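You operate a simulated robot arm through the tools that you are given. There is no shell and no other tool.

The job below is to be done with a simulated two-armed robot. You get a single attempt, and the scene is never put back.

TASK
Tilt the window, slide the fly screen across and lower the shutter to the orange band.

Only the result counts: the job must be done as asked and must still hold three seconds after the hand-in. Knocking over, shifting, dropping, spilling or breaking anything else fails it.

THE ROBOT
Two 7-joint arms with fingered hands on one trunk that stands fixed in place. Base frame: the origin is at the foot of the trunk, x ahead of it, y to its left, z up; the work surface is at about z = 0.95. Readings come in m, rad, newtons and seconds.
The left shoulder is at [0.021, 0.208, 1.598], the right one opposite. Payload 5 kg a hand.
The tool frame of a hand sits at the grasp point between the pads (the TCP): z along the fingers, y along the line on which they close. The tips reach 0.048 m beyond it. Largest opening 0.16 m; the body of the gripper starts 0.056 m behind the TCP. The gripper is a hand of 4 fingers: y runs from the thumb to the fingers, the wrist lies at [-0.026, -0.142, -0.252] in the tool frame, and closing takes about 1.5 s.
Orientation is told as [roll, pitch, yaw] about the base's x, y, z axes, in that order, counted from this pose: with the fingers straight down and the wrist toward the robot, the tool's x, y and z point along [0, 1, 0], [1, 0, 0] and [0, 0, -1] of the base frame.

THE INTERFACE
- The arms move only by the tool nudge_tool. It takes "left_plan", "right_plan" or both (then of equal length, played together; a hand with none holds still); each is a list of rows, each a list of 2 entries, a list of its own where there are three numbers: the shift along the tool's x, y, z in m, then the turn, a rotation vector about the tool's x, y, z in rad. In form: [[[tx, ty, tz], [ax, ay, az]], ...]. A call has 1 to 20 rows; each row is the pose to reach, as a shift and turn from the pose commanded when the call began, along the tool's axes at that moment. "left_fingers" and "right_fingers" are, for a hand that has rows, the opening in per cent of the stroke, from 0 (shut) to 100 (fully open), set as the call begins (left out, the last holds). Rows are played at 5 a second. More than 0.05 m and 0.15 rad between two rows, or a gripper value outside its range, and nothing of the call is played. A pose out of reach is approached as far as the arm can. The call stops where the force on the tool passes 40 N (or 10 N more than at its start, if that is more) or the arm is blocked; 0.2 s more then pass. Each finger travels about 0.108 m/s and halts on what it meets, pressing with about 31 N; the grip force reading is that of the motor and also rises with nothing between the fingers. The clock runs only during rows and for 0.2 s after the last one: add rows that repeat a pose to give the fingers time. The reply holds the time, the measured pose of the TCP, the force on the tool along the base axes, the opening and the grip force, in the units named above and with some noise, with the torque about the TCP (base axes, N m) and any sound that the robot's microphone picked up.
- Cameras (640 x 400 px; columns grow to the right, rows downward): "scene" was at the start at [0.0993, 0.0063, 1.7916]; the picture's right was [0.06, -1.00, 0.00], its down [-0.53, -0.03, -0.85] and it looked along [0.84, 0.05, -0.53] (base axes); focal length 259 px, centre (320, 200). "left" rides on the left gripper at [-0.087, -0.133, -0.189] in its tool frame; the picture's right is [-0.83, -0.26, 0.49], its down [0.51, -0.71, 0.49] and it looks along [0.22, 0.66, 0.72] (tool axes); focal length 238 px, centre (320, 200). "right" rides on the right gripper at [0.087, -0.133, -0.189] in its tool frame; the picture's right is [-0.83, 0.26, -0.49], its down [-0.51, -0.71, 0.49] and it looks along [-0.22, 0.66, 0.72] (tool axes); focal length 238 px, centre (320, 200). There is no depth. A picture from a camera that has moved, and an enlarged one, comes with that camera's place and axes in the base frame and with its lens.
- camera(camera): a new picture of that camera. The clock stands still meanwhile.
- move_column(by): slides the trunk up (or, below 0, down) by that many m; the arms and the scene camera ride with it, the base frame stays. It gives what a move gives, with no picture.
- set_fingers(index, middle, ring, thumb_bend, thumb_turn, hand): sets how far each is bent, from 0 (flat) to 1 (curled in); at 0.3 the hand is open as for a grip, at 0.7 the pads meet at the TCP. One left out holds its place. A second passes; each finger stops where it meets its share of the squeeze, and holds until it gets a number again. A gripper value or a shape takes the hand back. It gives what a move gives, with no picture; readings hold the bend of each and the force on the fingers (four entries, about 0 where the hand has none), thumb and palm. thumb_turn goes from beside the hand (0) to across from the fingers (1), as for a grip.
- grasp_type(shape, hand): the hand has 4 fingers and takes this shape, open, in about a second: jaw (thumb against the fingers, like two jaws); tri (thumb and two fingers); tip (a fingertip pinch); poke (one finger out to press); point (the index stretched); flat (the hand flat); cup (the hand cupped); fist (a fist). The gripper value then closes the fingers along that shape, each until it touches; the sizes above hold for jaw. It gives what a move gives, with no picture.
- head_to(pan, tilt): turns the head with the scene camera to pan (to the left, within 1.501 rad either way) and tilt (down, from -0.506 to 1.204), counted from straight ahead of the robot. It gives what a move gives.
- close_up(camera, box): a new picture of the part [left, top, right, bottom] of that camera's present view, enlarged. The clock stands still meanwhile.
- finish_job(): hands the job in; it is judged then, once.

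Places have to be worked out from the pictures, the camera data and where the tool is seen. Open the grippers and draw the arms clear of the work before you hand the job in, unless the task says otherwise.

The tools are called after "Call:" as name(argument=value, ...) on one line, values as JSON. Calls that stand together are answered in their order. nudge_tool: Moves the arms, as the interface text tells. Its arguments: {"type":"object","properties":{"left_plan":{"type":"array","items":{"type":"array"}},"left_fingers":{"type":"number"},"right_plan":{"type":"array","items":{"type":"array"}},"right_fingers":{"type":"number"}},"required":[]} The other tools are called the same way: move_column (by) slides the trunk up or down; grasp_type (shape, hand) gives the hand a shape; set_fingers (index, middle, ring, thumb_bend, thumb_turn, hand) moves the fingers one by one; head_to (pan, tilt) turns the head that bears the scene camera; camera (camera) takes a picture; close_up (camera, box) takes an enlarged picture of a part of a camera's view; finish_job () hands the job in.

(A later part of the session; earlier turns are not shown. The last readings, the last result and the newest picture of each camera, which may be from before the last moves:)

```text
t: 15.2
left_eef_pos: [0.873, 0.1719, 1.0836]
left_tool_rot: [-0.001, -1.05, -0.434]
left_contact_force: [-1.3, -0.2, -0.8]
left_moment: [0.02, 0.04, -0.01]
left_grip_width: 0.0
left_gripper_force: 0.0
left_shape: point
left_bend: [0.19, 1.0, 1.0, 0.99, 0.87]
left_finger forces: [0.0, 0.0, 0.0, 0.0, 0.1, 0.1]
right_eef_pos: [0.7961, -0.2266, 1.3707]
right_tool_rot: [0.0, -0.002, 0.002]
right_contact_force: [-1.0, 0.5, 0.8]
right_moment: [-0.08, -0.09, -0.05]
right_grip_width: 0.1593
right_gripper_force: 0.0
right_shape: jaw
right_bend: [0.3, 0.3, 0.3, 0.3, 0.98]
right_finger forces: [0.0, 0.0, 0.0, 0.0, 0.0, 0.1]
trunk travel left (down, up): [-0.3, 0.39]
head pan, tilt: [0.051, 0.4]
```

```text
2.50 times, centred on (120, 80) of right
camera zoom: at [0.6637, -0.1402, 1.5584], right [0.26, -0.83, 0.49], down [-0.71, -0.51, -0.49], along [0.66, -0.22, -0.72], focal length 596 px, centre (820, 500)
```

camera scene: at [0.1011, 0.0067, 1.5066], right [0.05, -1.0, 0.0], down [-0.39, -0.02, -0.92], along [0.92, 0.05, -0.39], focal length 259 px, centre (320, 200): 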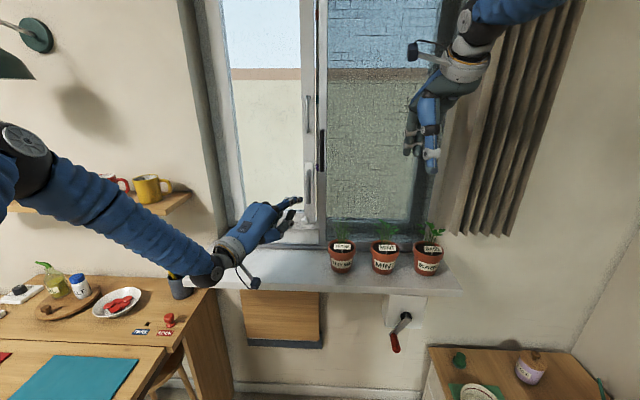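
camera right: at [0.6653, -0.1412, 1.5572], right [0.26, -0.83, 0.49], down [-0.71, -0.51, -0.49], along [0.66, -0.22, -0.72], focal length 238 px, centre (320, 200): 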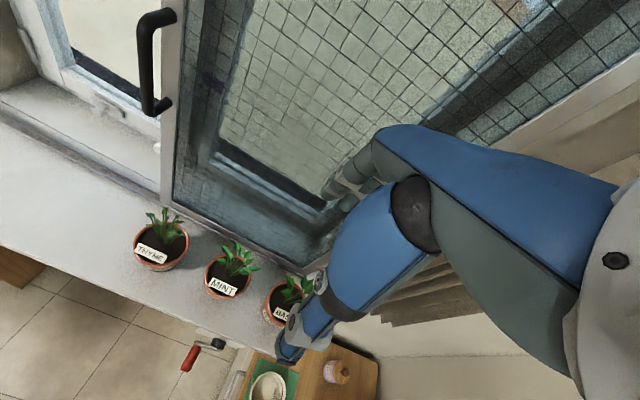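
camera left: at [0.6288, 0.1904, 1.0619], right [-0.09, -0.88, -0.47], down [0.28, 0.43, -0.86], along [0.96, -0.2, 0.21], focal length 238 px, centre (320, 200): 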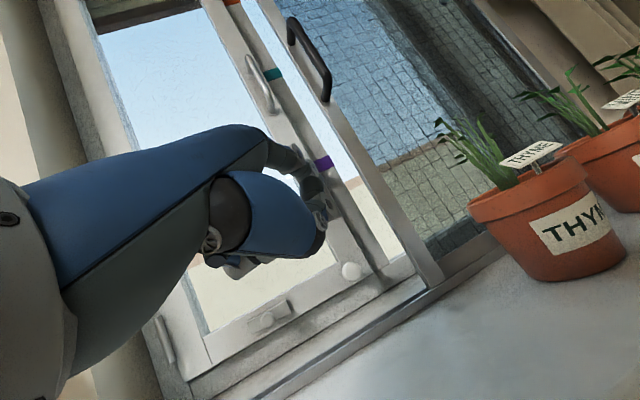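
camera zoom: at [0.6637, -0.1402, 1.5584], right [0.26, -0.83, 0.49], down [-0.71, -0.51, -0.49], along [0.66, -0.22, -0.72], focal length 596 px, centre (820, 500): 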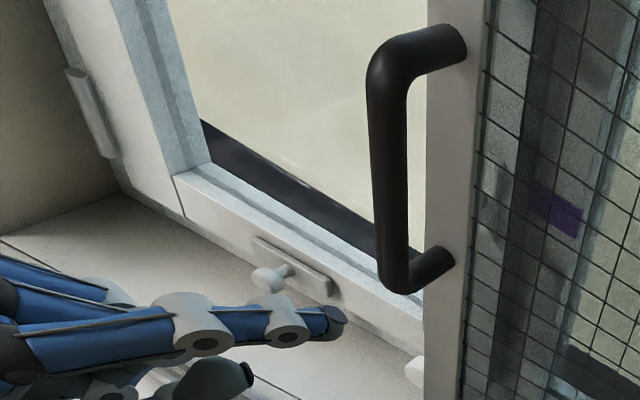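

The index tip is where I predicted (≈0.935, 0.112, 1.155). Now I slide it forward along its own direction into the gap on the right of the lever.

Call:
nudge_tool(left_plan=[[[-0.0006, 0.012, 0.0284], [0, 0, 0]], [[-0.0012, 0.0241, 0.0568], [0, 0, 0]], [[-0.0018, 0.0361, 0.0853], [0, 0, 0]], [[-0.0024, 0.0482, 0.1137], [0, 0, 0]], [[-0.0024, 0.0482, 0.1137], [0, 0, 0]]])

Call:
close_up(camera="scene", box=[240, 130, 360, 250])

Call:
close_up(camera="left", box=[200, 60, 420, 300])

Call:
close_up(camera="right", box=[0, 0, 240, 160])

```text
t: 16.4
left_eef_pos: [0.9818, 0.1165, 1.0684]
left_tool_rot: [-0.003, -1.048, -0.434]
left_contact_force: [-0.8, -1.7, -0.5]
left_moment: [0.26, 0.01, -0.11]
left_grip_width: 0.0
left_gripper_force: 0.1
left_shape: point
left_bend: [0.19, 1.0, 1.0, 0.99, 0.87]
left_finger forces: [2.6, 0.1, 0.0, 0.0, 0.0, 0.0]
right_eef_pos: [0.7972, -0.2268, 1.3696]
right_tool_rot: [0.001, 0.001, 0.001]
right_contact_force: [0.4, 0.5, -0.1]
right_moment: [0.0, -0.01, -0.04]
right_grip_width: 0.1598
right_gripper_force: 0.1
right_shape: jaw
right_bend: [0.3, 0.3, 0.3, 0.3, 0.98]
right_finger forces: [0.1, 0.1, 0.0, 0.0, 0.0, 0.1]
trunk travel left (down, up): [-0.3, 0.39]
head pan, tilt: [0.051, 0.4]
```

```text
3.33 times, centred on (300, 190) of scene
camera zoom: at [0.1019, 0.0061, 1.5064], right [0.05, -1.0, 0.0], down [-0.39, -0.02, -0.92], along [0.92, 0.05, -0.39], focal length 863 px, centre (387, 233)
```

zoom: 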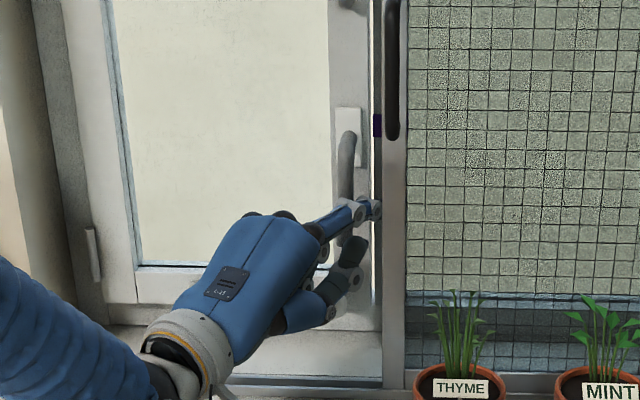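

```text
1.67 times, centred on (310, 180) of left
camera zoom: at [0.7385, 0.1351, 1.0472], right [-0.09, -0.88, -0.47], down [0.28, 0.43, -0.86], along [0.96, -0.2, 0.21], focal length 397 px, centre (337, 233)
```

zoom: 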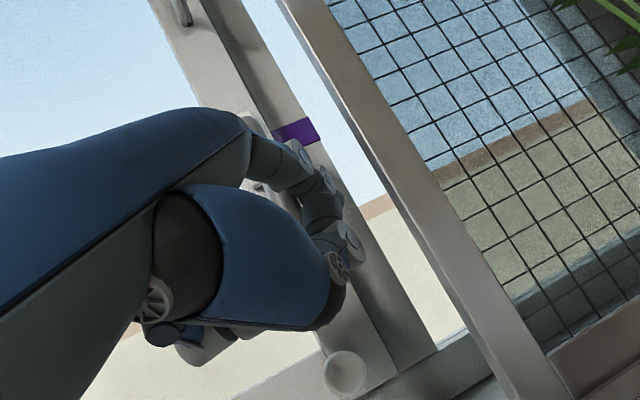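

```text
2.50 times, centred on (120, 80) of right
camera zoom: at [0.6646, -0.141, 1.5577], right [0.26, -0.83, 0.49], down [-0.71, -0.51, -0.49], along [0.66, -0.22, -0.72], focal length 596 px, centre (820, 500)
```

zoom: 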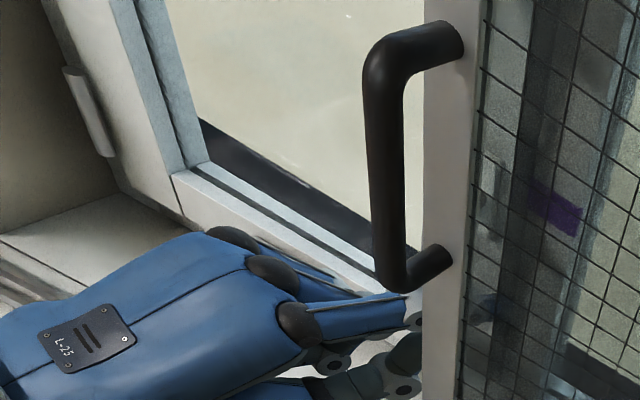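

The index is now on the right side of the lever, touching lightly. I'll push the lever to the left along its arc about its pivot (y≈0.10, z≈1.22), first by roughly 45°.

Call:
nudge_tool(left_plan=[[[0.0103, -0.0035, -0.0036], [0, 0, 0]], [[0.0206, -0.007, -0.0071], [0, 0, 0]], [[0.0308, -0.0079, -0.012], [0, 0, 0]], [[0.041, -0.0088, -0.017], [0, 0, 0]], [[0.0506, -0.007, -0.0232], [0, 0, 0]], [[0.0601, -0.0052, -0.0293], [0, 0, 0]]])

Call:
close_up(camera="scene", box=[240, 130, 360, 250])

Call:
close_up(camera="left", box=[200, 60, 420, 300])

```text
t: 17.8
left_eef_pos: [0.9835, 0.186, 1.0784]
left_tool_rot: [-0.003, -1.048, -0.436]
left_contact_force: [-1.3, -1.7, 0.0]
left_moment: [0.04, -0.01, -0.04]
left_grip_width: 0.0
left_gripper_force: 0.2
left_shape: point
left_bend: [0.19, 1.0, 1.0, 0.99, 0.87]
left_finger forces: [0.6, 0.1, 0.0, 0.0, 0.1, 0.0]
right_eef_pos: [0.7977, -0.2273, 1.3699]
right_tool_rot: [0.001, 0.0, 0.003]
right_contact_force: [-0.1, 1.3, -0.4]
right_moment: [0.02, -0.02, -0.02]
right_grip_width: 0.1598
right_gripper_force: 0.0
right_shape: jaw
right_bend: [0.3, 0.3, 0.3, 0.3, 0.98]
right_finger forces: [0.0, 0.1, 0.1, 0.0, 0.0, 0.1]
trunk travel left (down, up): [-0.3, 0.39]
head pan, tilt: [0.051, 0.4]
```

```text
3.33 times, centred on (300, 190) of scene
camera zoom: at [0.1023, 0.0061, 1.5064], right [0.05, -1.0, 0.0], down [-0.39, -0.02, -0.92], along [0.92, 0.05, -0.39], focal length 863 px, centre (387, 233)
```

zoom: 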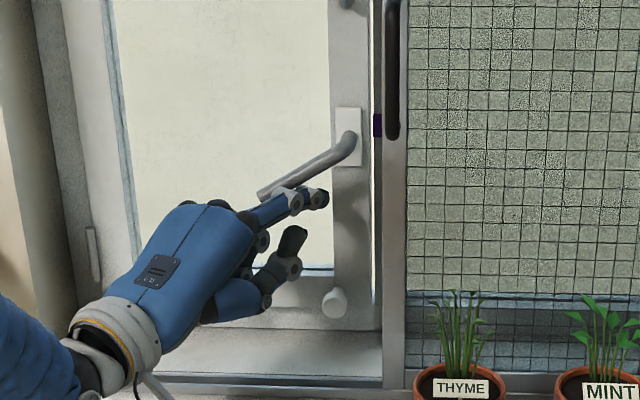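

```text
1.67 times, centred on (310, 180) of left
camera zoom: at [0.7392, 0.2036, 1.0582], right [-0.09, -0.88, -0.47], down [0.28, 0.43, -0.86], along [0.96, -0.2, 0.21], focal length 397 px, centre (337, 233)
```

zoom: 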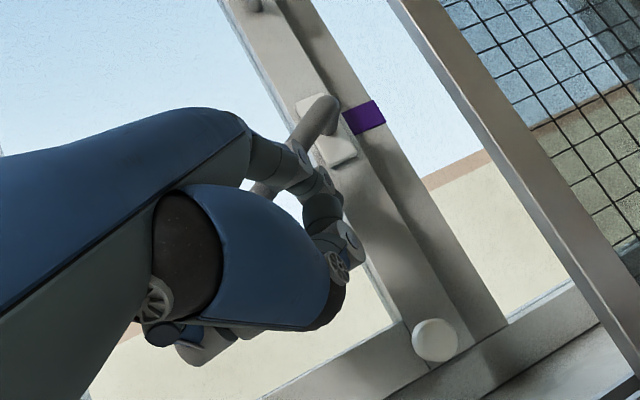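

The lever has swung about 60° without resistance. I continue along the arc, lifting it through horizontal to about 135°.

Call:
nudge_tool(left_plan=[[[0.0161, 0.0085, -0.0136], [0, 0, 0]], [[0.0284, 0.0216, -0.0278], [0, 0, 0]], [[0.036, 0.0383, -0.0414], [0, 0, 0]], [[0.0382, 0.0575, -0.0537], [0, 0, 0]], [[0.0352, 0.0777, -0.0637], [0, 0, 0]], [[0.0268, 0.0979, -0.0708], [0, 0, 0]]])

Call:
close_up(camera="scene", box=[240, 110, 360, 230])

Call:
close_up(camera="left", box=[200, 60, 420, 300])

```text
t: 19.2
left_eef_pos: [0.9842, 0.2139, 1.1995]
left_tool_rot: [0.0, -1.048, -0.436]
left_contact_force: [-0.6, -0.6, -1.2]
left_moment: [-0.03, -0.08, 0.06]
left_grip_width: 0.1534
left_gripper_force: 0.0
left_shape: point
left_bend: [0.19, 1.0, 1.0, 0.99, 0.87]
left_finger forces: [0.1, 0.0, 0.0, 0.1, 0.0, 0.1]
right_eef_pos: [0.7969, -0.2278, 1.369]
right_tool_rot: [0.0, 0.0, 0.003]
right_contact_force: [-0.8, 0.1, 1.1]
right_moment: [0.02, -0.03, -0.02]
right_grip_width: 0.1596
right_gripper_force: 0.2
right_shape: jaw
right_bend: [0.3, 0.3, 0.3, 0.3, 0.98]
right_finger forces: [0.0, 0.0, 0.1, 0.0, 0.0, 0.1]
trunk travel left (down, up): [-0.3, 0.39]
head pan, tilt: [0.051, 0.4]
```

```text
3.33 times, centred on (300, 170) of scene
camera zoom: at [0.1017, 0.0051, 1.5065], right [0.05, -1.0, 0.0], down [-0.39, -0.02, -0.92], along [0.92, 0.05, -0.39], focal length 863 px, centre (387, 300)
```

zoom: 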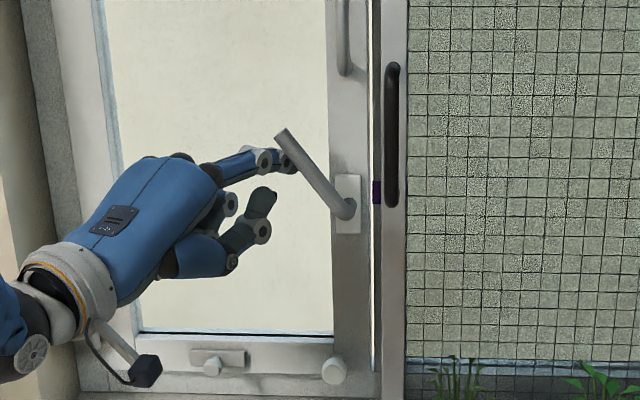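

```text
1.67 times, centred on (310, 180) of left
camera zoom: at [0.7399, 0.2315, 1.1787], right [-0.09, -0.88, -0.47], down [0.28, 0.43, -0.86], along [0.96, -0.2, 0.21], focal length 397 px, centre (337, 233)
```

zoom: 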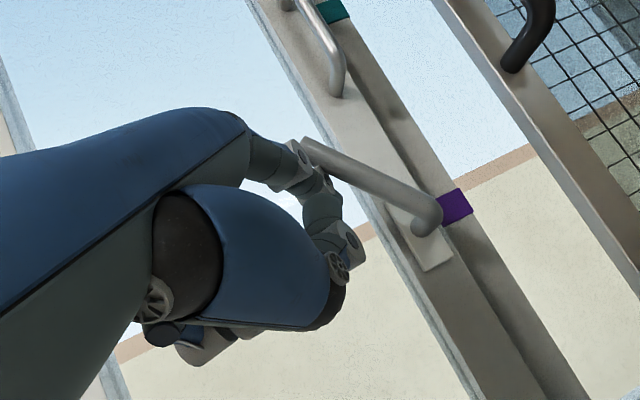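

The lever is now at about 140°, pointing up-left. I push it over to vertical-up.

Call:
nudge_tool(left_plan=[[[-0.0129, 0.0184, -0.0037], [0, 0, 0]], [[-0.0295, 0.0341, -0.0038], [0, 0, 0]], [[-0.0488, 0.0458, -0.0001], [0, 0, 0]], [[-0.0562, 0.0478, 0.0027], [0, 0, 0]]])

Call:
close_up(camera="scene", box=[240, 90, 360, 210])

Call:
close_up(camera="left", box=[200, 60, 420, 300])

```text
t: 20.2
left_eef_pos: [0.983, 0.1557, 1.2375]
left_tool_rot: [-0.007, -1.048, -0.428]
left_contact_force: [-3.2, 11.2, -1.1]
left_moment: [-0.82, -0.25, 0.18]
left_grip_width: 0.1535
left_gripper_force: 0.0
left_shape: point
left_bend: [0.2, 1.0, 1.0, 0.99, 0.87]
left_finger forces: [9.0, 0.0, 0.1, 0.0, 0.0, 0.1]
right_eef_pos: [0.7975, -0.2241, 1.3701]
right_tool_rot: [0.0, 0.0, 0.002]
right_contact_force: [-0.1, 0.3, -0.2]
right_moment: [-0.06, 0.03, 0.0]
right_grip_width: 0.1596
right_gripper_force: 0.1
right_shape: jaw
right_bend: [0.3, 0.3, 0.3, 0.3, 0.98]
right_finger forces: [0.0, 0.0, 0.0, 0.1, 0.0, 0.0]
trunk travel left (down, up): [-0.3, 0.39]
head pan, tilt: [0.051, 0.4]
```

```text
3.33 times, centred on (300, 150) of scene
camera zoom: at [0.1021, 0.0086, 1.5064], right [0.05, -1.0, 0.0], down [-0.39, -0.02, -0.92], along [0.92, 0.05, -0.39], focal length 863 px, centre (387, 367)
```

zoom: 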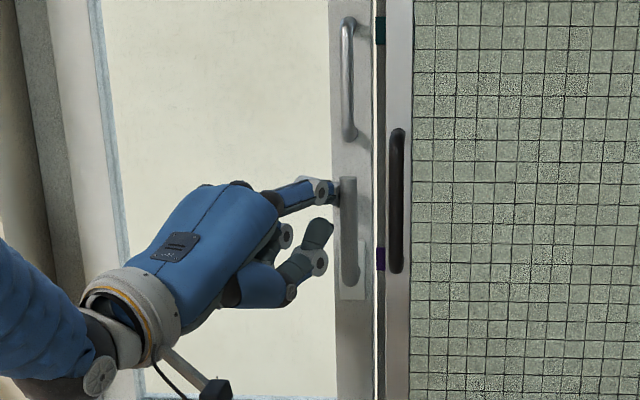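

```text
1.67 times, centred on (310, 180) of left
camera zoom: at [0.7399, 0.1735, 1.2172], right [-0.09, -0.88, -0.47], down [0.28, 0.43, -0.86], along [0.96, -0.2, 0.21], focal length 397 px, centre (337, 233)
```

zoom: 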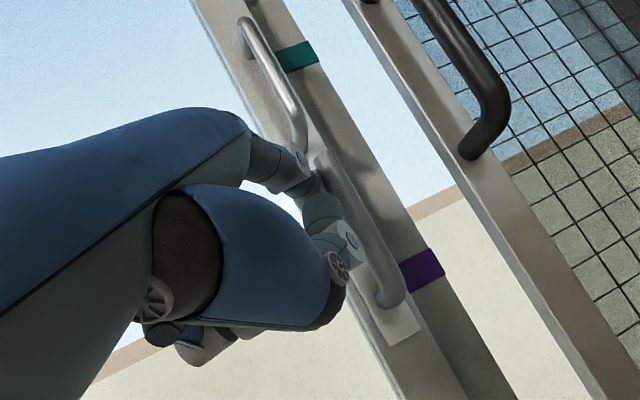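

The lever now stands straight up and met its stop (11 N). I back the finger away and raise the hand to a staging point in front of the pull handle.

Call:
nudge_tool(left_plan=[[[0.0145, -0.0199, -0.0346], [0, 0, 0]], [[0.0066, -0.0228, -0.0796], [0, 0, 0]], [[-0.0024, -0.0069, -0.1221], [0, 0, 0]], [[-0.0087, 0.0252, -0.1563], [0, 0, 0]], [[-0.0108, 0.062, -0.1827], [0, 0, 0]], [[-0.0121, 0.0931, -0.2038], [0, 0, 0]]])

Call:
set_fingers(hand="left", index=0.6, middle=0.6, ring=0.6, thumb_bend=0.35, thumb_turn=1.0)

Call:
nudge_tool(left_plan=[[[0, 0, 0], [-0.0342, 0.0342, 0.1276]], [[0, 0, 0], [-0.0684, 0.0684, 0.2553]], [[0, 0, 0], [-0.1026, 0.1026, 0.3829]], [[0, 0, 0], [-0.1368, 0.1368, 0.5105]], [[0, 0, 0], [-0.171, 0.171, 0.6381]], [[0, 0, 0], [-0.2052, 0.2052, 0.7658]], [[0, 0, 0], [-0.2393, 0.2393, 0.8934]], [[0, 0, 0], [-0.2735, 0.2735, 1.021]], [[0, 0, 0], [-0.3077, 0.3077, 1.1486]], [[0, 0, 0], [-0.3419, 0.3419, 1.2763]], [[0, 0, 0], [-0.3761, 0.3761, 1.4039]], [[0, 0, 0], [-0.4103, 0.4103, 1.5315]], [[0, 0, 0], [-0.4103, 0.4103, 1.5315]]])

Call:
camera(camera="scene")

Call:
camera(camera="left")

```text
t: 21.6
left_eef_pos: [0.8588, 0.1973, 1.4215]
left_tool_rot: [0.001, -1.047, -0.436]
left_contact_force: [0.5, -0.6, -0.8]
left_moment: [-0.05, -0.07, 0.01]
left_grip_width: 0.1534
left_gripper_force: 0.1
left_shape: point
left_bend: [0.19, 1.0, 1.0, 0.99, 0.87]
left_finger forces: [0.0, 0.0, 0.1, 0.1, 0.0, 0.1]
right_eef_pos: [0.7966, -0.2283, 1.3705]
right_tool_rot: [0.0, 0.0, 0.001]
right_contact_force: [-0.7, 0.5, 0.4]
right_moment: [0.03, -0.12, 0.01]
right_grip_width: 0.1597
right_gripper_force: 0.0
right_shape: jaw
right_bend: [0.3, 0.3, 0.3, 0.3, 0.98]
right_finger forces: [0.0, 0.0, 0.1, 0.0, 0.0, 0.1]
trunk travel left (down, up): [-0.3, 0.39]
head pan, tilt: [0.051, 0.4]
```

```text
t: 22.6
left_eef_pos: [0.8596, 0.1965, 1.4216]
left_tool_rot: [0.0, -1.047, -0.435]
left_contact_force: [0.6, 0.0, 0.4]
left_moment: [0.02, 0.02, 0.01]
left_grip_width: 0.1009
left_gripper_force: 0.0
left_shape: fingers
left_bend: [0.6, 0.6, 0.6, 0.35, 0.98]
left_finger forces: [0.1, 0.1, 0.1, 0.1, 0.0, 0.1]
right_eef_pos: [0.7972, -0.2268, 1.3697]
right_tool_rot: [-0.001, -0.001, 0.001]
right_contact_force: [0.3, 0.3, -0.3]
right_moment: [0.01, 0.02, -0.03]
right_grip_width: 0.1595
right_gripper_force: 0.0
right_shape: jaw
right_bend: [0.3, 0.3, 0.3, 0.3, 0.98]
right_finger forces: [0.1, 0.0, 0.0, 0.1, 0.0, 0.1]
trunk travel left (down, up): [-0.3, 0.39]
head pan, tilt: [0.051, 0.4]
```

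```text
t: 25.4
left_eef_pos: [0.8604, 0.1959, 1.4219]
left_tool_rot: [1.57, 0.001, -2.006]
left_contact_force: [0.0, -0.3, -0.4]
left_moment: [0.0, 0.02, 0.01]
left_grip_width: 0.1006
left_gripper_force: 0.0
left_shape: fingers
left_bend: [0.6, 0.6, 0.6, 0.35, 0.98]
left_finger forces: [0.1, 0.1, 0.0, 0.1, 0.0, 0.1]
right_eef_pos: [0.7989, -0.227, 1.3695]
right_tool_rot: [0.0, 0.0, 0.002]
right_contact_force: [0.1, 1.0, 0.8]
right_moment: [-0.03, -0.01, -0.02]
right_grip_width: 0.1595
right_gripper_force: 0.0
right_shape: jaw
right_bend: [0.3, 0.3, 0.3, 0.3, 0.98]
right_finger forces: [0.0, 0.1, 0.0, 0.1, 0.1, 0.0]
trunk travel left (down, up): [-0.3, 0.39]
head pan, tilt: [0.051, 0.4]
```

```text
taken
camera scene: at [0.1023, 0.006, 1.5064], right [0.05, -1.0, 0.0], down [-0.39, -0.02, -0.92], along [0.92, 0.05, -0.39], focal length 259 px, centre (320, 200)
```

scene: 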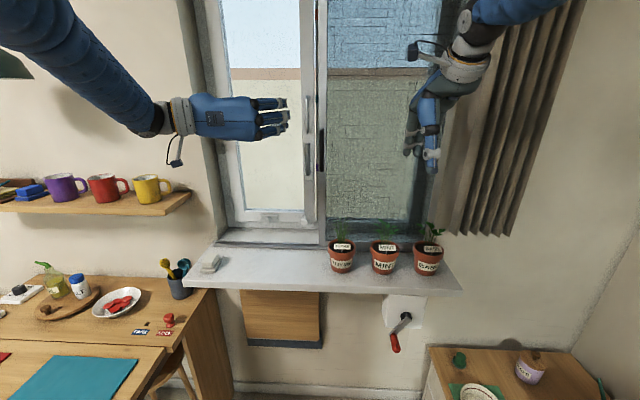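

```text
taken
camera left: at [0.7468, 0.3961, 1.3348], right [0.55, 0.03, -0.83], down [0.74, 0.44, 0.51], along [0.38, -0.9, 0.22], focal length 238 px, centre (320, 200)
```

left: 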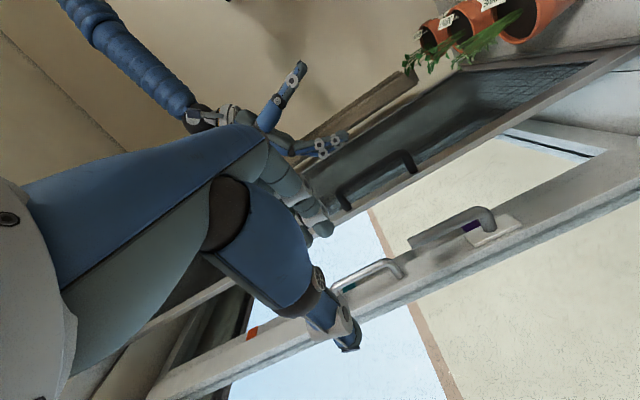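

The hand is oriented for a horizontal pinch. I'll approach halfway toward the pull handle and check alignment.

Call:
nudge_tool(left_plan=[[[0.005, 0.0102, 0.02], [0, 0, 0]], [[0.013, 0.0204, 0.055], [0, 0, 0]], [[0.013, 0.0204, 0.1], [0, 0, 0]], [[0.013, 0.0204, 0.1], [0, 0, 0]]])

Call:
close_up(camera="scene", box=[220, 70, 360, 190])

Call:
close_up(camera="left", box=[240, 100, 480, 380])

Call:
camera(camera="right")

```text
t: 26.4
left_eef_pos: [0.9418, 0.1338, 1.4371]
left_tool_rot: [1.572, 0.0, -2.008]
left_contact_force: [0.2, 1.1, 1.3]
left_moment: [0.05, 0.03, 0.03]
left_grip_width: 0.1005
left_gripper_force: 0.0
left_shape: fingers
left_bend: [0.6, 0.6, 0.6, 0.35, 0.98]
left_finger forces: [0.1, 0.0, 0.0, 0.1, 0.0, 0.1]
right_eef_pos: [0.7963, -0.2266, 1.3721]
right_tool_rot: [0.001, -0.002, 0.0]
right_contact_force: [-0.7, 0.0, 0.9]
right_moment: [-0.01, -0.12, -0.04]
right_grip_width: 0.1595
right_gripper_force: 0.0
right_shape: jaw
right_bend: [0.3, 0.3, 0.3, 0.3, 0.98]
right_finger forces: [0.1, 0.0, 0.0, 0.1, 0.0, 0.0]
trunk travel left (down, up): [-0.3, 0.39]
head pan, tilt: [0.051, 0.4]
```

```text
3.33 times, centred on (290, 130) of scene
camera zoom: at [0.1005, 0.0063, 1.5066], right [0.05, -1.0, 0.0], down [-0.39, -0.02, -0.92], along [0.92, 0.05, -0.39], focal length 863 px, centre (420, 433)
```

zoom: 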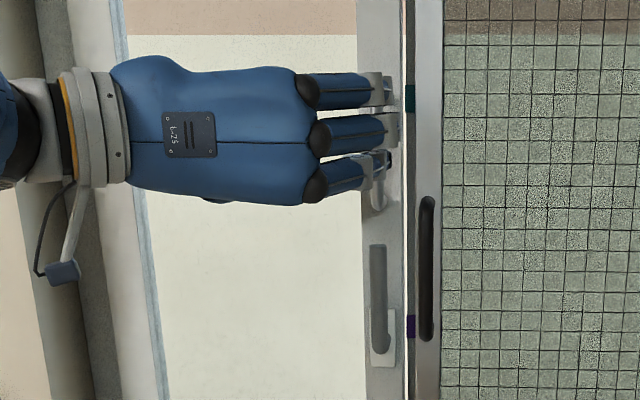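

```text
1.43 times, centred on (360, 240) of left
camera zoom: at [0.8274, 0.3345, 1.3493], right [0.55, 0.03, -0.83], down [0.74, 0.44, 0.51], along [0.38, -0.9, 0.22], focal length 340 px, centre (263, 143)
```

zoom: 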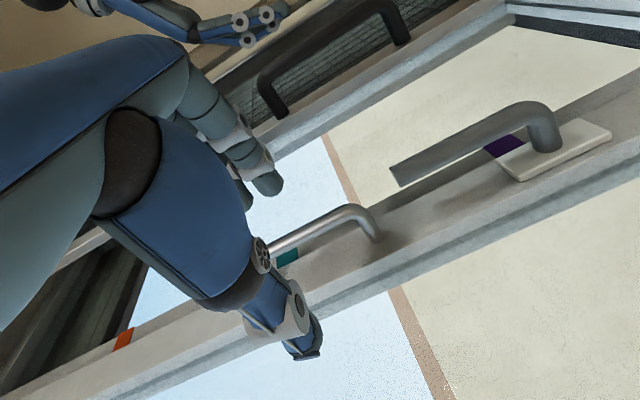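

```text
taken
camera right: at [0.6631, -0.1408, 1.5587], right [0.26, -0.83, 0.49], down [-0.71, -0.51, -0.49], along [0.66, -0.22, -0.72], focal length 238 px, centre (320, 200)
```

right: 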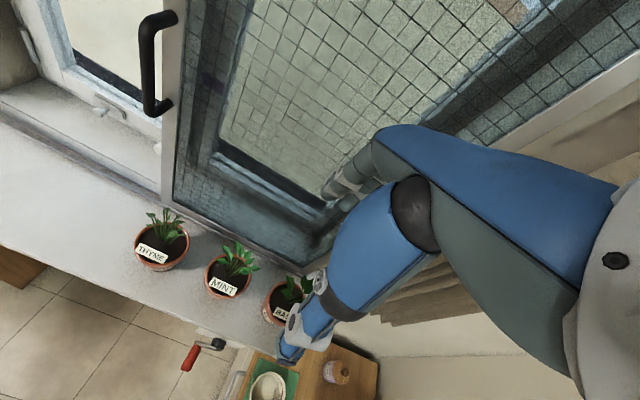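

The bar of the pull handle lies between fingers and thumb. I go forward the remaining 7 cm.

Call:
nudge_tool(left_plan=[[[0, 0, 0.02], [0, 0, 0]], [[0, 0, 0.04], [0, 0, 0]], [[0, 0, 0.06], [0, 0, 0]], [[0, 0, 0.074], [0, 0, 0]], [[0, 0, 0.074], [0, 0, 0]]])

Call:
close_up(camera="scene", box=[240, 70, 360, 190])

Call:
close_up(camera="left", box=[240, 100, 480, 380])

```text
t: 27.4
left_eef_pos: [0.9993, 0.1184, 1.4362]
left_tool_rot: [1.569, -0.004, -2.006]
left_contact_force: [-31.5, 31.0, -3.0]
left_moment: [-0.41, 0.21, 1.3]
left_grip_width: 0.1024
left_gripper_force: 34.2
left_shape: fingers
left_bend: [0.6, 0.64, 0.6, 0.34, 0.98]
left_finger forces: [0.0, 35.3, 0.0, 0.0, 33.8, 0.1]
right_eef_pos: [0.7934, -0.2275, 1.372]
right_tool_rot: [-0.001, -0.004, -0.003]
right_contact_force: [0.0, -2.5, -0.5]
right_moment: [0.13, 0.04, 0.02]
right_grip_width: 0.1596
right_gripper_force: 0.1
right_shape: jaw
right_bend: [0.3, 0.3, 0.3, 0.3, 0.98]
right_finger forces: [0.1, 0.1, 0.0, 0.1, 0.0, 0.1]
trunk travel left (down, up): [-0.3, 0.39]
head pan, tilt: [0.051, 0.4]
stopped in row 4 (left hand): the force on the tool passed its limit at 76 N (the readings are from after the stop); the commanded pose is now the measured one
```

```text
3.33 times, centred on (300, 130) of scene
camera zoom: at [0.0978, 0.0096, 1.5067], right [0.05, -1.0, 0.0], down [-0.39, -0.02, -0.92], along [0.92, 0.05, -0.39], focal length 863 px, centre (387, 433)
```

zoom: 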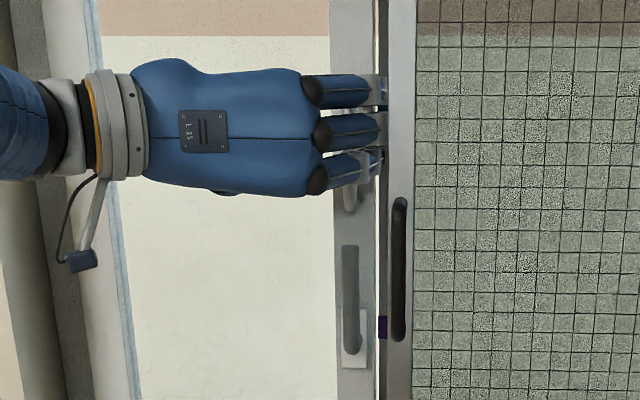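

```text
1.43 times, centred on (360, 240) of left
camera zoom: at [0.8839, 0.3173, 1.3486], right [0.55, 0.03, -0.84], down [0.75, 0.44, 0.5], along [0.38, -0.9, 0.22], focal length 340 px, centre (263, 143)
```

zoom: 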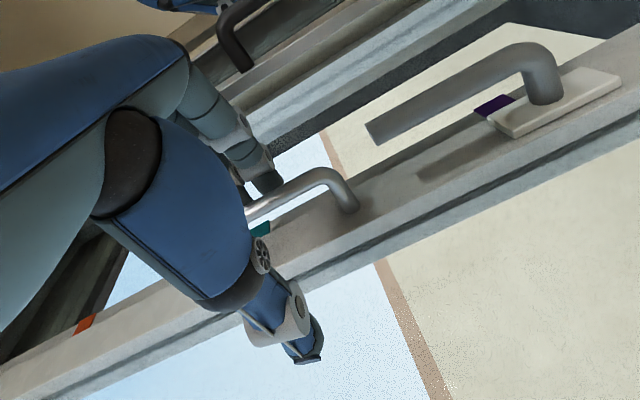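

The fingers straddle the bar but the middle finger and thumb tips press on the sash. I back off 7 mm and then close on the bar.

Call:
nudge_tool(left_plan=[[[0, 0, -0.007], [0, 0, 0]], [[0, 0, -0.007], [0, 0, 0]]])

Call:
set_fingers(hand="left", index=0.85, middle=0.85, ring=0.85, thumb_bend=0.85)

Call:
close_up(camera="scene", box=[240, 70, 360, 190])

Call:
close_up(camera="left", box=[240, 100, 480, 380])

```text
t: 28.0
left_eef_pos: [0.9977, 0.1163, 1.4343]
left_tool_rot: [1.569, -0.008, -2.007]
left_contact_force: [12.5, 26.7, 8.7]
left_moment: [-0.95, 0.44, -0.99]
left_grip_width: 0.1013
left_gripper_force: 21.4
left_shape: fingers
left_bend: [0.6, 0.66, 0.6, 0.35, 0.98]
left_finger forces: [0.1, 42.0, 0.0, 0.1, 0.1, 0.1]
right_eef_pos: [0.7983, -0.2272, 1.3685]
right_tool_rot: [-0.003, 0.001, -0.002]
right_contact_force: [1.0, -0.3, -0.5]
right_moment: [0.03, -0.03, 0.01]
right_grip_width: 0.1596
right_gripper_force: 0.1
right_shape: jaw
right_bend: [0.3, 0.3, 0.3, 0.3, 0.98]
right_finger forces: [0.0, 0.0, 0.1, 0.0, 0.0, 0.0]
trunk travel left (down, up): [-0.3, 0.39]
head pan, tilt: [0.051, 0.4]
```

```text
t: 29.0
left_eef_pos: [0.9933, 0.1059, 1.437]
left_tool_rot: [1.567, 0.0, -2.016]
left_contact_force: [-8.4, -30.3, 6.3]
left_moment: [0.63, -0.89, -1.26]
left_grip_width: 0.02
left_gripper_force: 40.1
left_shape: fingers
left_bend: [0.73, 0.7, 0.73, 0.66, 1.0]
left_finger forces: [19.3, 8.1, 27.2, 0.0, 24.8, 0.0]
right_eef_pos: [0.7972, -0.2339, 1.3688]
right_tool_rot: [0.004, 0.0, -0.001]
right_contact_force: [-0.3, 1.2, 0.0]
right_moment: [0.02, -0.03, 0.03]
right_grip_width: 0.1596
right_gripper_force: 0.1
right_shape: jaw
right_bend: [0.3, 0.3, 0.3, 0.3, 0.98]
right_finger forces: [0.1, 0.0, 0.1, 0.1, 0.1, 0.1]
trunk travel left (down, up): [-0.3, 0.39]
head pan, tilt: [0.051, 0.4]
```

```text
3.33 times, centred on (300, 130) of scene
camera zoom: at [0.1006, 0.001, 1.5065], right [0.05, -1.0, 0.0], down [-0.39, -0.02, -0.92], along [0.92, 0.05, -0.39], focal length 863 px, centre (387, 433)
```

zoom: 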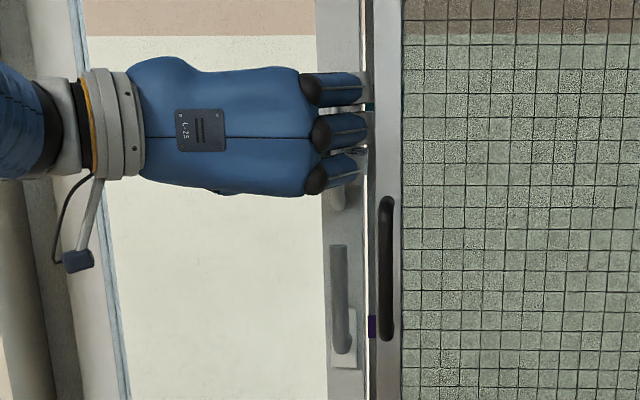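

```text
1.43 times, centred on (360, 240) of left
camera zoom: at [0.8805, 0.306, 1.3501], right [0.55, 0.03, -0.84], down [0.75, 0.43, 0.51], along [0.37, -0.9, 0.22], focal length 340 px, centre (263, 143)
```

zoom: 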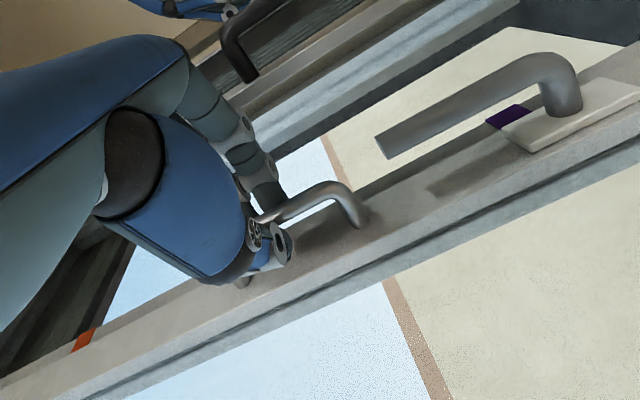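

The hand grips the bar (width 0.02, all fingers loaded). Now I pull it gently toward the room, following an arc around the window's bottom edge.

Call:
nudge_tool(left_plan=[[[-0.0002, 0.0123, -0.0075], [0, 0.027, 0.0127]], [[-0.0007, 0.0173, -0.0183], [0, 0.0537, 0.0251]], [[-0.0016, 0.0224, -0.0292], [0, 0.0806, 0.0376]], [[-0.0016, 0.0224, -0.0292], [0, 0.0806, 0.0376]]])

Call:
close_up(camera="scene", box=[200, 0, 440, 260])

Call:
close_up(camera="left", box=[240, 100, 480, 380])

Call:
close_up(camera="right", box=[0, 0, 240, 160])

```text
t: 30.0
left_eef_pos: [0.9579, 0.1082, 1.4342]
left_tool_rot: [1.649, 0.034, -2.006]
left_contact_force: [0.1, 7.8, 11.2]
left_moment: [0.24, -0.28, 0.23]
left_grip_width: 0.0195
left_gripper_force: 29.6
left_shape: fingers
left_bend: [0.73, 0.7, 0.73, 0.65, 1.0]
left_finger forces: [13.0, 4.0, 10.2, 0.0, 32.0, 0.0]
right_eef_pos: [0.7971, -0.2313, 1.3698]
right_tool_rot: [0.0, 0.0, -0.004]
right_contact_force: [0.9, 0.1, -0.5]
right_moment: [0.02, 0.01, 0.0]
right_grip_width: 0.1595
right_gripper_force: 0.1
right_shape: jaw
right_bend: [0.3, 0.3, 0.3, 0.3, 0.98]
right_finger forces: [0.0, 0.0, 0.0, 0.0, 0.0, 0.1]
trunk travel left (down, up): [-0.3, 0.39]
head pan, tilt: [0.051, 0.4]
```

```text
1.54 times, centred on (320, 130) of scene
camera zoom: at [0.1015, 0.0071, 1.5065], right [0.05, -1.0, 0.0], down [-0.39, -0.02, -0.92], along [0.92, 0.05, -0.39], focal length 398 px, centre (320, 308)
```

zoom: 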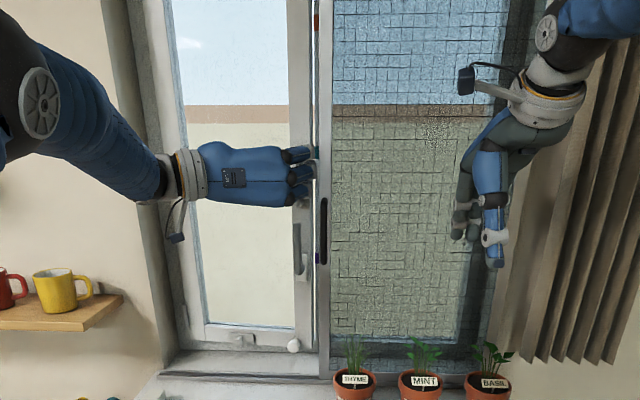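

```text
1.43 times, centred on (360, 240) of left
camera zoom: at [0.8529, 0.3067, 1.3363], right [0.62, 0.03, -0.78], down [0.7, 0.44, 0.57], along [0.36, -0.9, 0.25], focal length 340 px, centre (263, 143)
```

zoom: 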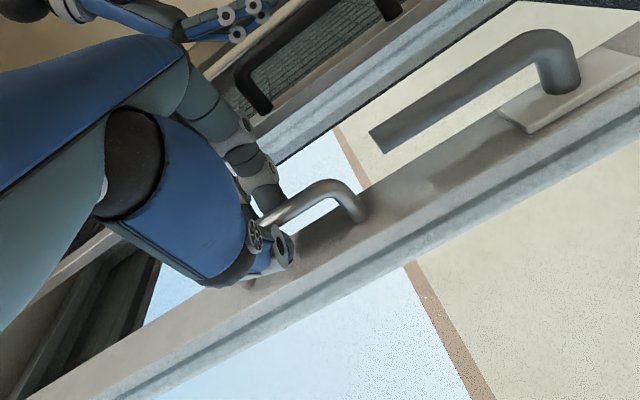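

```text
2.50 times, centred on (120, 80) of right
camera zoom: at [0.6642, -0.1432, 1.5574], right [0.26, -0.83, 0.49], down [-0.71, -0.5, -0.49], along [0.66, -0.22, -0.72], focal length 596 px, centre (820, 500)
```

zoom: 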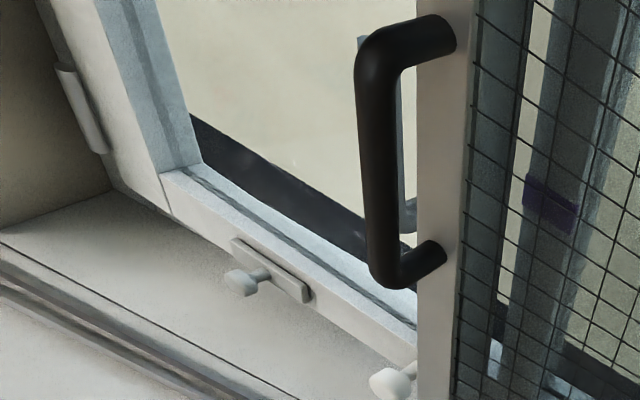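

The sash is tilting (handle moved 3.5 cm, low force). I pull a little more, slowly, to find its tilt stop.

Call:
nudge_tool(left_plan=[[[0, 0.0021, -0.0045], [0, 0.0112, 0.0052]], [[0, 0.0042, -0.0091], [0, 0.0224, 0.0104]], [[0, 0.0064, -0.0136], [0, 0.0335, 0.0157]], [[0, 0.0085, -0.0182], [0, 0.0447, 0.0209]], [[0, 0.0085, -0.0182], [0, 0.0447, 0.0209]]])

Call:
head_to(pan=0.05, tilt=0.0)

Call:
camera(camera="scene")

Call:
close_up(camera="right", box=[0, 0, 240, 160])

```text
t: 31.2
left_eef_pos: [0.938, 0.1092, 1.4307]
left_tool_rot: [1.695, 0.052, -2.004]
left_contact_force: [5.8, 22.7, 12.9]
left_moment: [-0.21, -0.22, 0.8]
left_grip_width: 0.0201
left_gripper_force: 23.8
left_shape: fingers
left_bend: [0.73, 0.7, 0.74, 0.65, 1.0]
left_finger forces: [10.5, 2.4, 0.0, 0.0, 33.0, 0.0]
right_eef_pos: [0.7983, -0.2278, 1.3695]
right_tool_rot: [-0.004, -0.001, -0.002]
right_contact_force: [0.8, 0.6, -0.2]
right_moment: [0.03, 0.02, 0.01]
right_grip_width: 0.1596
right_gripper_force: 0.0
right_shape: jaw
right_bend: [0.3, 0.3, 0.3, 0.3, 0.98]
right_finger forces: [0.0, 0.0, 0.0, 0.1, 0.0, 0.1]
trunk travel left (down, up): [-0.3, 0.39]
head pan, tilt: [0.051, 0.4]
```

```text
t: 32.0
left_eef_pos: [0.9389, 0.1095, 1.4307]
left_tool_rot: [1.696, 0.052, -2.006]
left_contact_force: [7.3, 22.9, 13.0]
left_moment: [-0.23, -0.26, 0.82]
left_grip_width: 0.0203
left_gripper_force: 23.2
left_shape: fingers
left_bend: [0.73, 0.7, 0.74, 0.65, 1.0]
left_finger forces: [10.0, 2.1, 0.0, 0.0, 33.9, 0.0]
right_eef_pos: [0.7975, -0.2285, 1.3683]
right_tool_rot: [-0.001, 0.0, -0.001]
right_contact_force: [-0.5, 0.5, -0.1]
right_moment: [-0.04, -0.01, 0.04]
right_grip_width: 0.1595
right_gripper_force: 0.0
right_shape: jaw
right_bend: [0.3, 0.3, 0.3, 0.3, 0.98]
right_finger forces: [0.0, 0.1, 0.1, 0.0, 0.1, 0.1]
trunk travel left (down, up): [-0.3, 0.39]
head pan, tilt: [0.051, 0.0]
```

```text
taken
camera scene: at [0.0996, 0.009, 1.5433], right [0.05, -1.0, 0.0], down [0.0, 0.0, -1.0], along [1.0, 0.05, 0.0], focal length 259 px, centre (320, 200)
```

scene: 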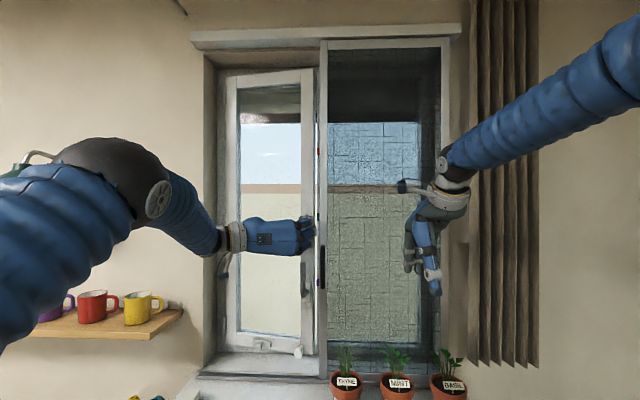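

```text
2.50 times, centred on (120, 80) of right
camera zoom: at [0.6651, -0.1396, 1.5573], right [0.26, -0.83, 0.49], down [-0.71, -0.51, -0.49], along [0.66, -0.22, -0.72], focal length 596 px, centre (820, 500)
```

zoom: 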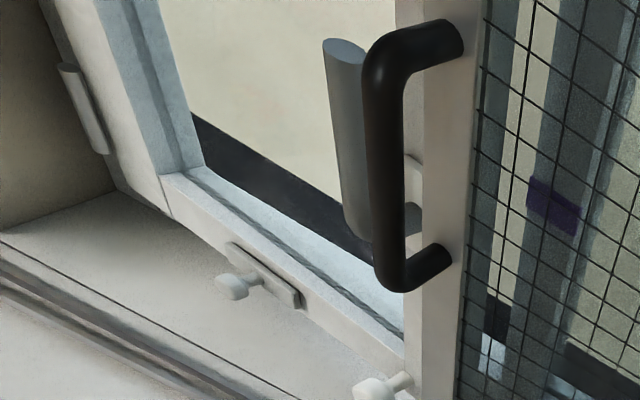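

The handle has moved about 5.5 cm. I need to verify whether the sash is really tilting at the bottom rather than swinging on its side hinge, so I zoom in on its corners.

Call:
close_up(camera="scene", box=[190, 20, 350, 130])

Call:
close_up(camera="scene", box=[190, 290, 350, 400])

Call:
close_up(camera="right", box=[0, 0, 180, 200])

```text
3.64 times, centred on (270, 75) of scene
camera zoom: at [0.0996, 0.009, 1.5433], right [0.05, -1.0, 0.0], down [0.0, 0.0, -1.0], along [1.0, 0.05, 0.0], focal length 942 px, centre (502, 654)
```

zoom: 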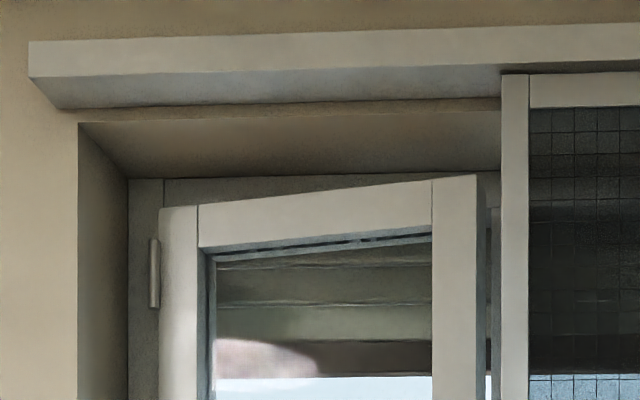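

```text
3.64 times, centred on (270, 345) of scene
camera zoom: at [0.0996, 0.009, 1.5433], right [0.05, -1.0, 0.0], down [0.0, 0.0, -1.0], along [1.0, 0.05, 0.0], focal length 942 px, centre (502, -327)
```

zoom: 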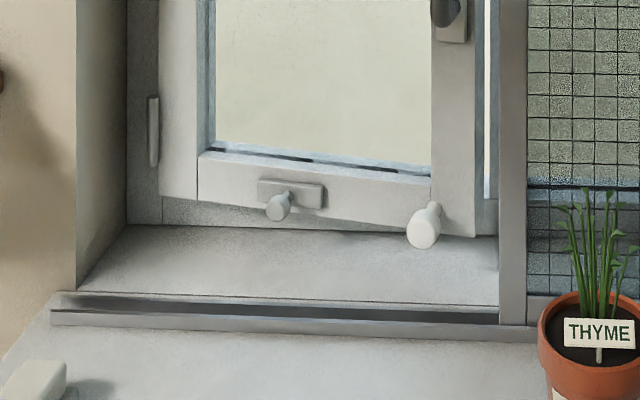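

```text
2.00 times, centred on (90, 100) of right
camera zoom: at [0.6651, -0.1396, 1.5573], right [0.26, -0.83, 0.49], down [-0.71, -0.51, -0.49], along [0.66, -0.22, -0.72], focal length 477 px, centre (780, 400)
```

zoom: 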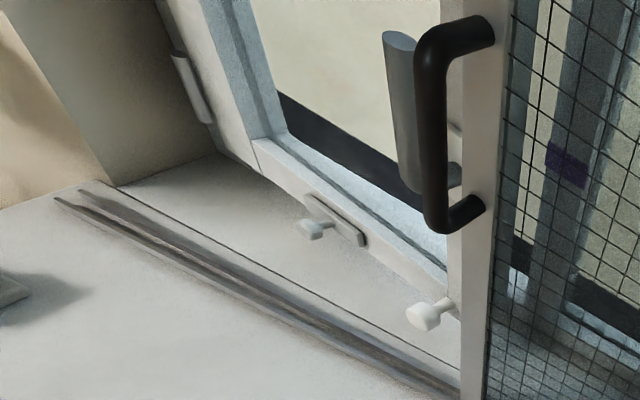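

The sash's right side has come forward at top and bottom equally, so with the lever up it swings on the side hinge (turn mode), not tilt. I'll push it closed again, then try the lever in the horizontal position.

Call:
nudge_tool(left_plan=[[[-0.0004, -0.005, 0.0125], [0, -0.0313, -0.0146]], [[-0.0008, -0.0104, 0.026], [0, -0.0627, -0.0293]], [[-0.0013, -0.0156, 0.039], [0, -0.094, -0.0439]], [[-0.0017, -0.0208, 0.0518], [0, -0.1253, -0.0585]], [[-0.0017, -0.0222, 0.0549], [0, -0.1253, -0.0585]], [[-0.0017, -0.0222, 0.0549], [0, -0.1253, -0.0585]]])

Call:
close_up(camera="scene", box=[190, 20, 350, 130])

Call:
close_up(camera="scene", box=[190, 290, 350, 400])

```text
t: 33.4
left_eef_pos: [0.9963, 0.1037, 1.4374]
left_tool_rot: [1.567, -0.005, -2.012]
left_contact_force: [-17.2, 12.7, -7.3]
left_moment: [-0.12, -0.08, 0.28]
left_grip_width: 0.0182
left_gripper_force: 27.6
left_shape: fingers
left_bend: [0.73, 0.7, 0.76, 0.67, 1.0]
left_finger forces: [16.0, 5.4, 9.7, 0.1, 24.0, 0.0]
right_eef_pos: [0.7955, -0.2282, 1.3699]
right_tool_rot: [-0.001, 0.001, -0.002]
right_contact_force: [0.0, -0.4, -0.1]
right_moment: [0.01, -0.03, -0.01]
right_grip_width: 0.1595
right_gripper_force: 0.1
right_shape: jaw
right_bend: [0.3, 0.3, 0.3, 0.3, 0.98]
right_finger forces: [0.0, 0.0, 0.0, 0.0, 0.0, 0.0]
trunk travel left (down, up): [-0.3, 0.39]
head pan, tilt: [0.051, 0.0]
```

```text
3.64 times, centred on (270, 75) of scene
camera zoom: at [0.0978, 0.0075, 1.5434], right [0.05, -1.0, 0.0], down [0.0, 0.0, -1.0], along [1.0, 0.05, 0.0], focal length 942 px, centre (502, 654)
```

zoom: 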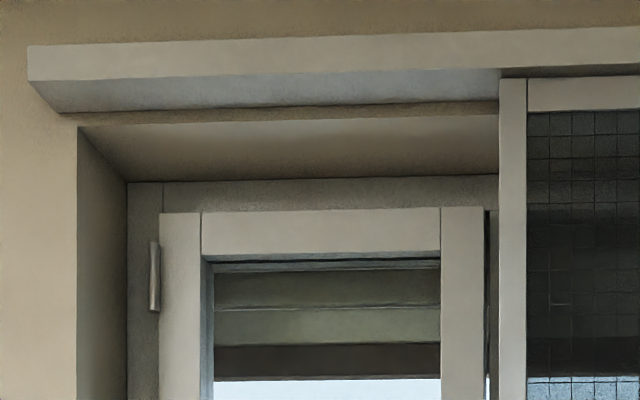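

```text
3.64 times, centred on (270, 345) of scene
camera zoom: at [0.0978, 0.0075, 1.5434], right [0.05, -1.0, 0.0], down [0.0, 0.0, -1.0], along [1.0, 0.05, 0.0], focal length 942 px, centre (502, -327)
```

zoom: 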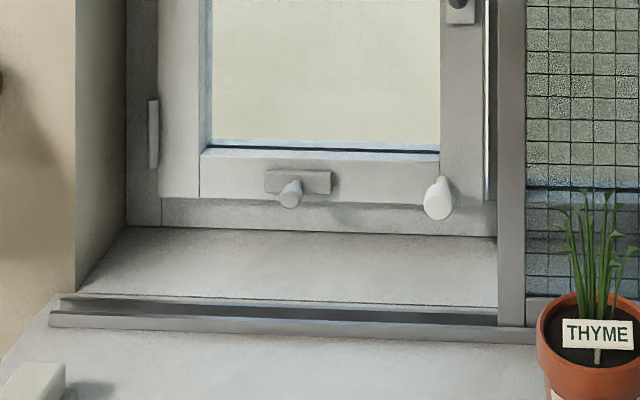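

The window is closed flush again. I open the grip slightly and draw straight back.

Call:
set_fingers(hand="left", index=0.6, middle=0.6, ring=0.6, thumb_bend=0.5)

Call:
nudge_tool(left_plan=[[[0, 0, -0.02], [0, 0, 0]], [[0, 0, -0.05], [0, 0, 0]], [[0, -0.01, -0.09], [0, 0, 0]], [[0, -0.02, -0.13], [0, 0, 0]], [[0, -0.02, -0.16], [0, 0, 0]]])

Call:
camera(camera="scene")

```text
t: 34.4
left_eef_pos: [1.0021, 0.1086, 1.435]
left_tool_rot: [1.569, -0.009, -2.006]
left_contact_force: [14.3, 35.2, 2.7]
left_moment: [-1.03, 0.22, -0.48]
left_grip_width: 0.0703
left_gripper_force: 26.7
left_shape: fingers
left_bend: [0.6, 0.7, 0.78, 0.5, 1.0]
left_finger forces: [0.0, 40.5, 12.9, 0.0, 0.0, 0.1]
right_eef_pos: [0.7994, -0.2254, 1.3694]
right_tool_rot: [-0.004, 0.002, 0.001]
right_contact_force: [0.9, -0.3, -0.4]
right_moment: [0.0, 0.01, -0.04]
right_grip_width: 0.1597
right_gripper_force: 0.0
right_shape: jaw
right_bend: [0.3, 0.3, 0.3, 0.3, 0.98]
right_finger forces: [0.0, 0.0, 0.0, 0.1, 0.0, 0.1]
trunk travel left (down, up): [-0.3, 0.39]
head pan, tilt: [0.051, 0.0]
```

```text
t: 35.6
left_eef_pos: [0.861, 0.186, 1.4375]
left_tool_rot: [1.569, -0.002, -2.011]
left_contact_force: [0.2, -1.4, -0.4]
left_moment: [0.02, -0.02, 0.09]
left_grip_width: 0.0705
left_gripper_force: 0.1
left_shape: fingers
left_bend: [0.6, 0.6, 0.6, 0.5, 1.0]
left_finger forces: [0.0, 0.0, 0.1, 0.1, 0.0, 0.1]
right_eef_pos: [0.7977, -0.2323, 1.3696]
right_tool_rot: [0.002, 0.001, -0.002]
right_contact_force: [-0.3, -0.9, 0.1]
right_moment: [0.08, -0.07, 0.05]
right_grip_width: 0.1597
right_gripper_force: 0.0
right_shape: jaw
right_bend: [0.3, 0.3, 0.3, 0.3, 0.98]
right_finger forces: [0.0, 0.0, 0.1, 0.0, 0.0, 0.0]
trunk travel left (down, up): [-0.3, 0.39]
head pan, tilt: [0.051, 0.0]
```

```text
taken
camera scene: at [0.0987, 0.0044, 1.5435], right [0.05, -1.0, 0.0], down [0.0, 0.0, -1.0], along [1.0, 0.05, 0.0], focal length 259 px, centre (320, 200)
```

scene: 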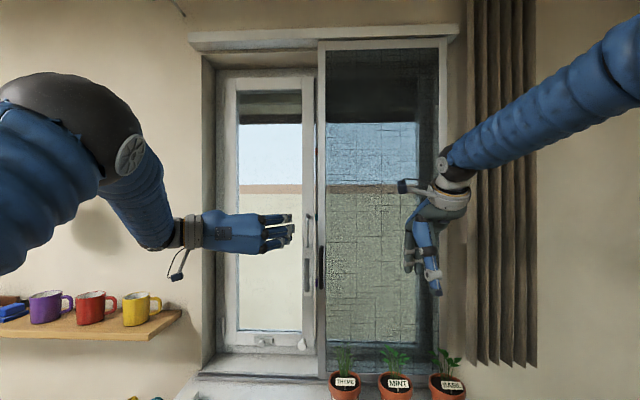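

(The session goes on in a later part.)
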